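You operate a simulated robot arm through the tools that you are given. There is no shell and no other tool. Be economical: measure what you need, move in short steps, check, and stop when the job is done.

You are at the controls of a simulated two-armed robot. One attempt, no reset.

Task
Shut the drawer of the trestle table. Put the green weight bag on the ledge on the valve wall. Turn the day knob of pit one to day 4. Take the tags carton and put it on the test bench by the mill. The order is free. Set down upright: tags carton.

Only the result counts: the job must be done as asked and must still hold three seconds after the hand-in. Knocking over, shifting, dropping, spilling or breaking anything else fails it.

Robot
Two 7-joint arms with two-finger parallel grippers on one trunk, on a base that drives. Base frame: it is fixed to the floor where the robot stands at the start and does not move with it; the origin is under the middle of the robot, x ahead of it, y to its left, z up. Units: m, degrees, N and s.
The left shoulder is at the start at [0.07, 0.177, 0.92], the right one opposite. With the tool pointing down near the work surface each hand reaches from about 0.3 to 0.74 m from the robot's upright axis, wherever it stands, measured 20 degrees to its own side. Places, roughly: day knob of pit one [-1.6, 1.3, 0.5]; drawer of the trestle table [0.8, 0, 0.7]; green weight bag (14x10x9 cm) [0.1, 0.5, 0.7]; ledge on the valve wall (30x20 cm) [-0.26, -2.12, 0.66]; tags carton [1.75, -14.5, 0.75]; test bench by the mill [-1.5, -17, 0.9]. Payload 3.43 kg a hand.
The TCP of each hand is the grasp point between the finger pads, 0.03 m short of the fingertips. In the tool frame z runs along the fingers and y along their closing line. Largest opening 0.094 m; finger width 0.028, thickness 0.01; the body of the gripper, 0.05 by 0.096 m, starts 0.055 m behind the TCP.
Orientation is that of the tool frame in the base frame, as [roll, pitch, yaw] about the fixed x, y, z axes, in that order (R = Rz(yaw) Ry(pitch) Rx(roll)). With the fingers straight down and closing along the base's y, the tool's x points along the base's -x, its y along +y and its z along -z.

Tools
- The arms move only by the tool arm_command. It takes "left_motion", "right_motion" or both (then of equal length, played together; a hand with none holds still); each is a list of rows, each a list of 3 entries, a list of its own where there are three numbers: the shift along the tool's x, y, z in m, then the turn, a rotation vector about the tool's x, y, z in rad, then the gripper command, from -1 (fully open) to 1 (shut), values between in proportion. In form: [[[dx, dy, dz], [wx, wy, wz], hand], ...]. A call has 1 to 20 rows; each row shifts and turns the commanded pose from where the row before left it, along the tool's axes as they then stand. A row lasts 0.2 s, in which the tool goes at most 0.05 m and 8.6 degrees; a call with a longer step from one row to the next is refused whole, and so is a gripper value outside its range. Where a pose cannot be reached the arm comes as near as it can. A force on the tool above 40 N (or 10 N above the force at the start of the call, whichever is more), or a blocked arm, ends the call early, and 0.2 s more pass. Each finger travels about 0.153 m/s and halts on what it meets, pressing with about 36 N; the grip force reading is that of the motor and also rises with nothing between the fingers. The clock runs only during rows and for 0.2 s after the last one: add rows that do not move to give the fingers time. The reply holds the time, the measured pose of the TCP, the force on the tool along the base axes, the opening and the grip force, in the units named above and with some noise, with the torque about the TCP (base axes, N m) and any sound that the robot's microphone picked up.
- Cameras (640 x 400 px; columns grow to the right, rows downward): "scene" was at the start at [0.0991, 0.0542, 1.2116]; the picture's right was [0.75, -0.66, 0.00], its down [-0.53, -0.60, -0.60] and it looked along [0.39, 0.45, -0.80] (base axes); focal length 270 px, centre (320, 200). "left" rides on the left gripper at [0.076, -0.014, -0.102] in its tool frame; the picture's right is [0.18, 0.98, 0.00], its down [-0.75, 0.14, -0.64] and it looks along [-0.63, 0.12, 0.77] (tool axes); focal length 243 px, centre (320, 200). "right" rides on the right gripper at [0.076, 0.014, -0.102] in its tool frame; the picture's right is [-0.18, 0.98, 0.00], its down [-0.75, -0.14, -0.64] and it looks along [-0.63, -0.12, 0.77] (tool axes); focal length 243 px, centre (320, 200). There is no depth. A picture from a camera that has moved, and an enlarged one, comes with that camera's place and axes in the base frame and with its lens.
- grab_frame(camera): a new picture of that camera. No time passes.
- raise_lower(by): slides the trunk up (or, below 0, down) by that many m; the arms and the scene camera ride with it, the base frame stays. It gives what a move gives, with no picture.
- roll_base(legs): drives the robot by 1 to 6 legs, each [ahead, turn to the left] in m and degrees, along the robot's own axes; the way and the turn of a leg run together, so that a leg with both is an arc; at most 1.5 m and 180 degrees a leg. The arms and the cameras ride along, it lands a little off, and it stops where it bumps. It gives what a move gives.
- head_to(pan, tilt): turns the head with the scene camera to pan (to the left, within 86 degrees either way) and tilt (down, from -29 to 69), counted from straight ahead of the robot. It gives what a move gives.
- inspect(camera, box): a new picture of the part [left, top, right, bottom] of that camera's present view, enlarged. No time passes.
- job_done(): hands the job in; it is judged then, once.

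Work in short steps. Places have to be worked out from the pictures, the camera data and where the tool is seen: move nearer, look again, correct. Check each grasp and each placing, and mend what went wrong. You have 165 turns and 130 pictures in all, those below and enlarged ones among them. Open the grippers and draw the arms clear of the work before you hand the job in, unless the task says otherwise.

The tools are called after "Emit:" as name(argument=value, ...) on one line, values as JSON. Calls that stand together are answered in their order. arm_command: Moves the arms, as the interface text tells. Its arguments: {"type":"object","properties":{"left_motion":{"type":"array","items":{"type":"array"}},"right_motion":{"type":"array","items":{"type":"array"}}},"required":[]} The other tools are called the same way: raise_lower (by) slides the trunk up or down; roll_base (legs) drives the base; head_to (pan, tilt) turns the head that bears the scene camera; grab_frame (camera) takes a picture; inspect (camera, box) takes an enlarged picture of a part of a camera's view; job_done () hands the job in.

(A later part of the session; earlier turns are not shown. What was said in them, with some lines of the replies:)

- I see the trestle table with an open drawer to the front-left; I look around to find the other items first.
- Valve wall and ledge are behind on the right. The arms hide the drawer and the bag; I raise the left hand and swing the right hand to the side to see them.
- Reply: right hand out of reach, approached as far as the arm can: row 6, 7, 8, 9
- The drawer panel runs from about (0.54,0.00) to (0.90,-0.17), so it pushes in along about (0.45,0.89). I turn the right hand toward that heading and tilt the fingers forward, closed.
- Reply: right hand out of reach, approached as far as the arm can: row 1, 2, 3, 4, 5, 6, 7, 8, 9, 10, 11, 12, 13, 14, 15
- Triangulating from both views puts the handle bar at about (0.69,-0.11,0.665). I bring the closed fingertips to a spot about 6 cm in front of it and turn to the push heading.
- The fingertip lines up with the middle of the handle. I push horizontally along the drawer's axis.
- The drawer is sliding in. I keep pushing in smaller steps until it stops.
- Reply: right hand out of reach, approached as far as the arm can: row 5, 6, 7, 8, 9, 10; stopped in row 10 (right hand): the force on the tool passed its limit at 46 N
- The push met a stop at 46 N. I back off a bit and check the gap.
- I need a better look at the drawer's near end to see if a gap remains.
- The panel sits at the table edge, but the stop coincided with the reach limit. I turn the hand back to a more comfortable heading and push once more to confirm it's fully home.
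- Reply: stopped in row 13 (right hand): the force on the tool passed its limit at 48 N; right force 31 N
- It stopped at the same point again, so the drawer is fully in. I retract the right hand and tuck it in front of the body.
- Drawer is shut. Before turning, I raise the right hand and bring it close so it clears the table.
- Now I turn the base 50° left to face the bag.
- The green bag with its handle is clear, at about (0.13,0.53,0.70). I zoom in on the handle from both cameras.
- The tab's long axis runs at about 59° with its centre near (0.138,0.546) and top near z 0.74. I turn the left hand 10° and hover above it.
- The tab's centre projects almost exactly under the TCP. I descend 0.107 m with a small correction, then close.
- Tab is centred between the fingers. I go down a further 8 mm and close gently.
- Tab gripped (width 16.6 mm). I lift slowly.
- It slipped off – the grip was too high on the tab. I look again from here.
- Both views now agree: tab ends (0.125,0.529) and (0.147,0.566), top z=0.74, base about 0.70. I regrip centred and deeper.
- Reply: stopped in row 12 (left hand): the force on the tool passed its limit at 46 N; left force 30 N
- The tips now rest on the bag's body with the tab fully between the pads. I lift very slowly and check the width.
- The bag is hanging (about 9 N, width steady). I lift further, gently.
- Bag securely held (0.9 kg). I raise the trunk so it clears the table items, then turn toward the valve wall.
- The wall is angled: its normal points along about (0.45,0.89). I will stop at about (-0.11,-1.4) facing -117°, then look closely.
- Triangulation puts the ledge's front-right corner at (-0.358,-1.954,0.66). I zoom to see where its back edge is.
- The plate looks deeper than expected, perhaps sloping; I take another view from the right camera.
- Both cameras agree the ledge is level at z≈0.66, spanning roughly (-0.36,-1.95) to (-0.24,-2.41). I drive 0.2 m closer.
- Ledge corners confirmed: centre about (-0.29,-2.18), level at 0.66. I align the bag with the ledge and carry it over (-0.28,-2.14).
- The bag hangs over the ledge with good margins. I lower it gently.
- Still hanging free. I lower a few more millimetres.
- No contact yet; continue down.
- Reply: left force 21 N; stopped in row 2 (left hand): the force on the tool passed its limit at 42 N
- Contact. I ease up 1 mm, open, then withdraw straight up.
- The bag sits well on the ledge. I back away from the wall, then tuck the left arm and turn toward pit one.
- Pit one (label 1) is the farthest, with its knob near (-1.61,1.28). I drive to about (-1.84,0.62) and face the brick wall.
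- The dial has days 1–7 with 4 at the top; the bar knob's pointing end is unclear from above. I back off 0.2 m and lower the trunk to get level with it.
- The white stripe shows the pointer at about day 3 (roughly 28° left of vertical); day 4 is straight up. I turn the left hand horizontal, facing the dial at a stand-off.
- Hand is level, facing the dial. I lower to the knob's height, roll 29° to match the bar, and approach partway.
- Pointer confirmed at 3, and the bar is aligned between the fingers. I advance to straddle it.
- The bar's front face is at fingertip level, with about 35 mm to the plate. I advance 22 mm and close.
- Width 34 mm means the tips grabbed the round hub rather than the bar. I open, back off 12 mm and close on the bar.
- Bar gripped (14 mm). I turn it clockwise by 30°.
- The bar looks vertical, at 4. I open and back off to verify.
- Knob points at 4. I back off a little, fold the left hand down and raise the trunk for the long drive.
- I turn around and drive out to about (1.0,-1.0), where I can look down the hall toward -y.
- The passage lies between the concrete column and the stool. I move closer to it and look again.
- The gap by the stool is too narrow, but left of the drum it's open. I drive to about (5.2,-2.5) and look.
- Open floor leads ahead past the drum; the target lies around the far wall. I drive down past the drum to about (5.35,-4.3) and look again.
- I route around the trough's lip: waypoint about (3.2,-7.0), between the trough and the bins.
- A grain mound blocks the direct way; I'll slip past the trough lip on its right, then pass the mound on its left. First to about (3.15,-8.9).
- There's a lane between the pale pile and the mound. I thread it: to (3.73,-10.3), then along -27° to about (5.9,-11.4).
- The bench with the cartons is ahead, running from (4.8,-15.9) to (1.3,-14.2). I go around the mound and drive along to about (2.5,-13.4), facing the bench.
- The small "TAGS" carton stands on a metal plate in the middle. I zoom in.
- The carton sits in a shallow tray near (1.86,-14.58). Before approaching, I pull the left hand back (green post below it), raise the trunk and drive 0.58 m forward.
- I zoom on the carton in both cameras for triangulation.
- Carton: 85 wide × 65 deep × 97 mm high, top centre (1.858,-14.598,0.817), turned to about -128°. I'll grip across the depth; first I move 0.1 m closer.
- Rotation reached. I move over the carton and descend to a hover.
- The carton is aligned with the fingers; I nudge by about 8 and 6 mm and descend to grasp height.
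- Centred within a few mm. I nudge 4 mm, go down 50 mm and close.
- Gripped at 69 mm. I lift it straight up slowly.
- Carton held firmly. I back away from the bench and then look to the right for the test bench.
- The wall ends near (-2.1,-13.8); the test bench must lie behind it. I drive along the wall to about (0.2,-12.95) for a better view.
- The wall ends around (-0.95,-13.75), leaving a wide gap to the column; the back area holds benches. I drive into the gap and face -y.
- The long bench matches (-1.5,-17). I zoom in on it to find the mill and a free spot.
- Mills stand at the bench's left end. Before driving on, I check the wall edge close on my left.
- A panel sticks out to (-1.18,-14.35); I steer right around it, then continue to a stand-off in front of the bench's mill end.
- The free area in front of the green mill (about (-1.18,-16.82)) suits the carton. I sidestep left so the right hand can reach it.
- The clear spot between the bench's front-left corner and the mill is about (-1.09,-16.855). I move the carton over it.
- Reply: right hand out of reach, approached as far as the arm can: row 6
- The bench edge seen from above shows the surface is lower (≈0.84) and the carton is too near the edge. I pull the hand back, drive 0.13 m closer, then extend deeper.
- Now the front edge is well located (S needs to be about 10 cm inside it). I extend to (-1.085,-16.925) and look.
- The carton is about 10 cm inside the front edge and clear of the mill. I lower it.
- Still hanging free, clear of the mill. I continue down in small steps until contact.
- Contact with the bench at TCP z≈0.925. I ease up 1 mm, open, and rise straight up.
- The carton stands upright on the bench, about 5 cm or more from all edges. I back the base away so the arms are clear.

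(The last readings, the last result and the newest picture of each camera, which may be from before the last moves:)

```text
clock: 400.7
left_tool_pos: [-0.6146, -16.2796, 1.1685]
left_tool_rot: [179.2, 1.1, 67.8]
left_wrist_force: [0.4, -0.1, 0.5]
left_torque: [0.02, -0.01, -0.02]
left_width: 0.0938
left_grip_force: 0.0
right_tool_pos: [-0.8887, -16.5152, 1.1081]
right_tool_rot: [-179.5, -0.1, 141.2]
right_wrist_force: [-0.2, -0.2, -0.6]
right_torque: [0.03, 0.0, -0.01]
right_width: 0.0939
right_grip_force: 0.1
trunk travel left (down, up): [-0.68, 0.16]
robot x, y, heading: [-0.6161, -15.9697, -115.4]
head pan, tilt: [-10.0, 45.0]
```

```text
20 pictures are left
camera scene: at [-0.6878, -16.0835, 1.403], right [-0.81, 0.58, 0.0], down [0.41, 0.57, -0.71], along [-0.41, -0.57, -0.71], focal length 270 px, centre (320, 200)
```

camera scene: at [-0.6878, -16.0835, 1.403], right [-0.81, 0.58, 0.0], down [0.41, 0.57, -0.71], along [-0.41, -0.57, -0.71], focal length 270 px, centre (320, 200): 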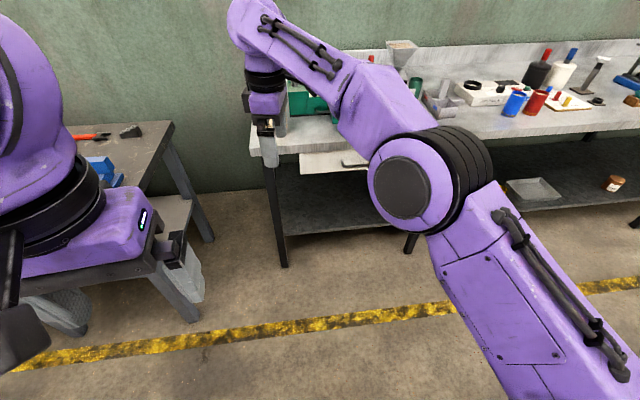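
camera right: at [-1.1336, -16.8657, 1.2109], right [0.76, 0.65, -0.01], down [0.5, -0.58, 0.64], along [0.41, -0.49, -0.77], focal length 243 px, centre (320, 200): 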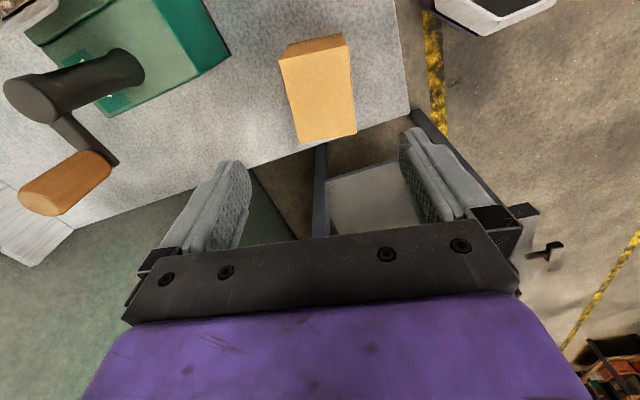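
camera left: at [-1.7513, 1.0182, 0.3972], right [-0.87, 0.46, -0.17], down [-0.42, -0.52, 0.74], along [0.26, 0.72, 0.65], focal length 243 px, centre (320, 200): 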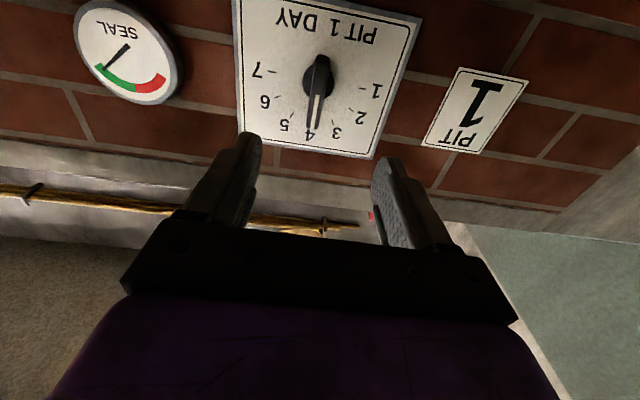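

Arms are clear. A final glance with the right camera to confirm the carton stands.

Emit:
head_to(pan=5, tilt=30)

Emit:
roll_base(legs=[[-0.3, 0]])

Emit:
arm_command(right_motion=[[[0, 0.04, 0], [0, 0, 0], -1], [[0, 0.04, 0], [0, 0, 0], -1], [[0, 0.04, 0], [0, 0, 0], -1], [[0, 0.04, 0], [0, 0, 0], -1], [[0, 0, 0], [0, 0, 0], -1]])

Emit:
grab_frame(camera="scene")

```text
clock: 401.5
left_tool_pos: [-0.6141, -16.2787, 1.1684]
left_tool_rot: [179.2, 1.1, 67.8]
left_wrist_force: [0.3, -1.0, -0.1]
left_torque: [0.01, 0.0, -0.02]
left_width: 0.0941
left_grip_force: 0.0
right_tool_pos: [-0.8887, -16.5155, 1.1093]
right_tool_rot: [-179.5, -0.1, 141.1]
right_wrist_force: [-0.1, -0.5, 0.3]
right_torque: [0.03, 0.03, -0.02]
right_width: 0.0939
right_grip_force: 0.0
trunk travel left (down, up): [-0.68, 0.16]
robot x, y, heading: [-0.6219, -15.9704, -115.7]
head pan, tilt: [5.0, 30.0]
```

```text
clock: 403.5
left_tool_pos: [-0.4833, -16.0102, 1.1672]
left_tool_rot: [179.2, 1.0, 67.9]
left_wrist_force: [0.3, 0.5, -0.2]
left_torque: [0.0, 0.0, 0.0]
left_width: 0.094
left_grip_force: 0.0
right_tool_pos: [-0.7593, -16.2477, 1.1078]
right_tool_rot: [-179.5, 0.0, 141.3]
right_wrist_force: [0.0, 0.1, -0.7]
right_torque: [0.02, 0.0, -0.01]
right_width: 0.0941
right_grip_force: 0.0
trunk travel left (down, up): [-0.68, 0.16]
robot x, y, heading: [-0.4875, -15.7008, -115.5]
head pan, tilt: [5.0, 30.0]
```

```text
clock: 404.7
left_tool_pos: [-0.4837, -16.0093, 1.1678]
left_tool_rot: [179.2, 1.0, 67.9]
left_wrist_force: [-0.6, -0.4, -0.3]
left_torque: [0.0, -0.02, 0.02]
left_width: 0.0939
left_grip_force: 0.0
right_tool_pos: [-0.658, -16.1212, 1.1046]
right_tool_rot: [-179.5, -0.1, 141.4]
right_wrist_force: [0.0, 0.4, 0.1]
right_torque: [0.04, -0.07, 0.01]
right_width: 0.0939
right_grip_force: 0.1
trunk travel left (down, up): [-0.68, 0.16]
robot x, y, heading: [-0.4907, -15.7018, -115.7]
head pan, tilt: [5.0, 30.0]
```

```text
19 pictures are left
camera scene: at [-0.5434, -15.8332, 1.4255], right [-0.94, 0.35, 0.0], down [0.18, 0.47, -0.87], along [-0.3, -0.81, -0.5], focal length 270 px, centre (320, 200)
```

scene: 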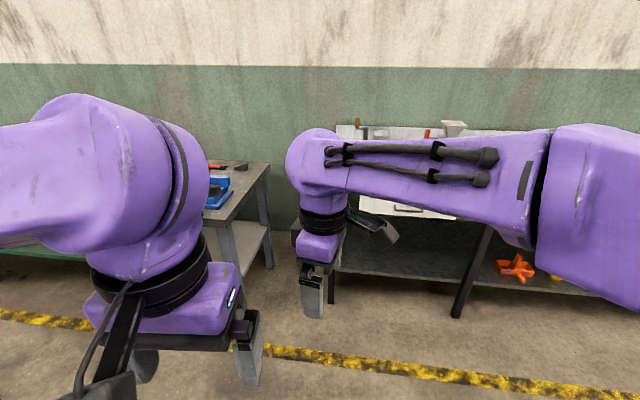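

The arm blocks the view; I raise the trunk and look once more over it.

Emit:
raise_lower(by=0.15)

Emit:
arm_command(right_motion=[[[0, 0, 0.04], [0, 0, 0], -1], [[0, 0, 0.04], [0, 0, 0], -1], [[0, 0, 0.04], [0, 0, 0], -1], [[0, 0, 0.04], [0, 0, 0], -1], [[0, 0, 0.04], [0, 0, 0], -1], [[0, 0, 0], [0, 0, 0], -1]])

Emit:
grab_frame(camera="scene")

```text
clock: 406.5
left_tool_pos: [-0.4843, -16.0094, 1.3186]
left_tool_rot: [179.2, 1.1, 68.0]
left_wrist_force: [-0.3, 1.0, 0.5]
left_torque: [0.02, 0.02, 0.02]
left_width: 0.0939
left_grip_force: 0.0
right_tool_pos: [-0.6583, -16.1208, 1.2558]
right_tool_rot: [-179.5, -0.1, 141.2]
right_wrist_force: [0.2, 0.1, 0.0]
right_torque: [-0.01, 0.03, -0.02]
right_width: 0.0939
right_grip_force: 0.1
trunk travel left (down, up): [-0.83, 0.01]
robot x, y, heading: [-0.4878, -15.7028, -115.8]
head pan, tilt: [5.0, 30.0]
```

```text
clock: 407.9
left_tool_pos: [-0.4837, -16.008, 1.3184]
left_tool_rot: [179.3, 1.1, 67.9]
left_wrist_force: [0.6, -0.6, -0.5]
left_torque: [0.02, 0.0, 0.03]
left_width: 0.094
left_grip_force: 0.1
right_tool_pos: [-0.6594, -16.1213, 1.0563]
right_tool_rot: [-179.5, -0.1, 141.3]
right_wrist_force: [0.1, 0.8, -0.1]
right_torque: [0.01, -0.01, 0.01]
right_width: 0.0937
right_grip_force: 0.0
trunk travel left (down, up): [-0.83, 0.01]
robot x, y, heading: [-0.4918, -15.7011, -115.5]
head pan, tilt: [5.0, 30.0]
```

```text
18 pictures are left
camera scene: at [-0.5426, -15.8316, 1.5757], right [-0.94, 0.35, 0.0], down [0.18, 0.47, -0.87], along [-0.3, -0.81, -0.5], focal length 270 px, centre (320, 200)
```

scene: 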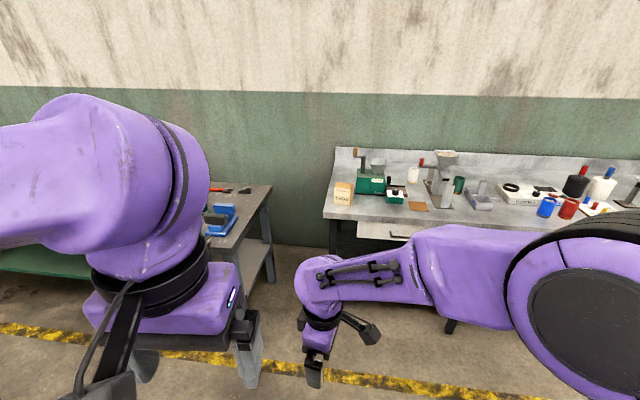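

The carton stands upright on the test bench beside the mill, both grippers are open and the arms are clear. All four jobs are done, so I hand in.

Emit:
job_done()

```text
The job is handed in.
```

I finished all four jobs and handed in; I haven't seen the result of the judging:
- **Drawer:** the trestle table drawer is shut; I pushed it twice and it stopped at the same point both times.
- **Green weight bag:** it is on the ledge on the valve wall, well inside the edges. My first grip slipped just as I began to lift, but the bag stayed where it was, and the second grip held.
- **Day knob:** the pit one knob points to day 4, confirmed by camera after I let go.
- **Tags carton:** it stands upright on the test bench, next to the green mill and about 5 cm from the nearest edge I measured.

Both grippers were open and the arms were clear of the work at hand-in.
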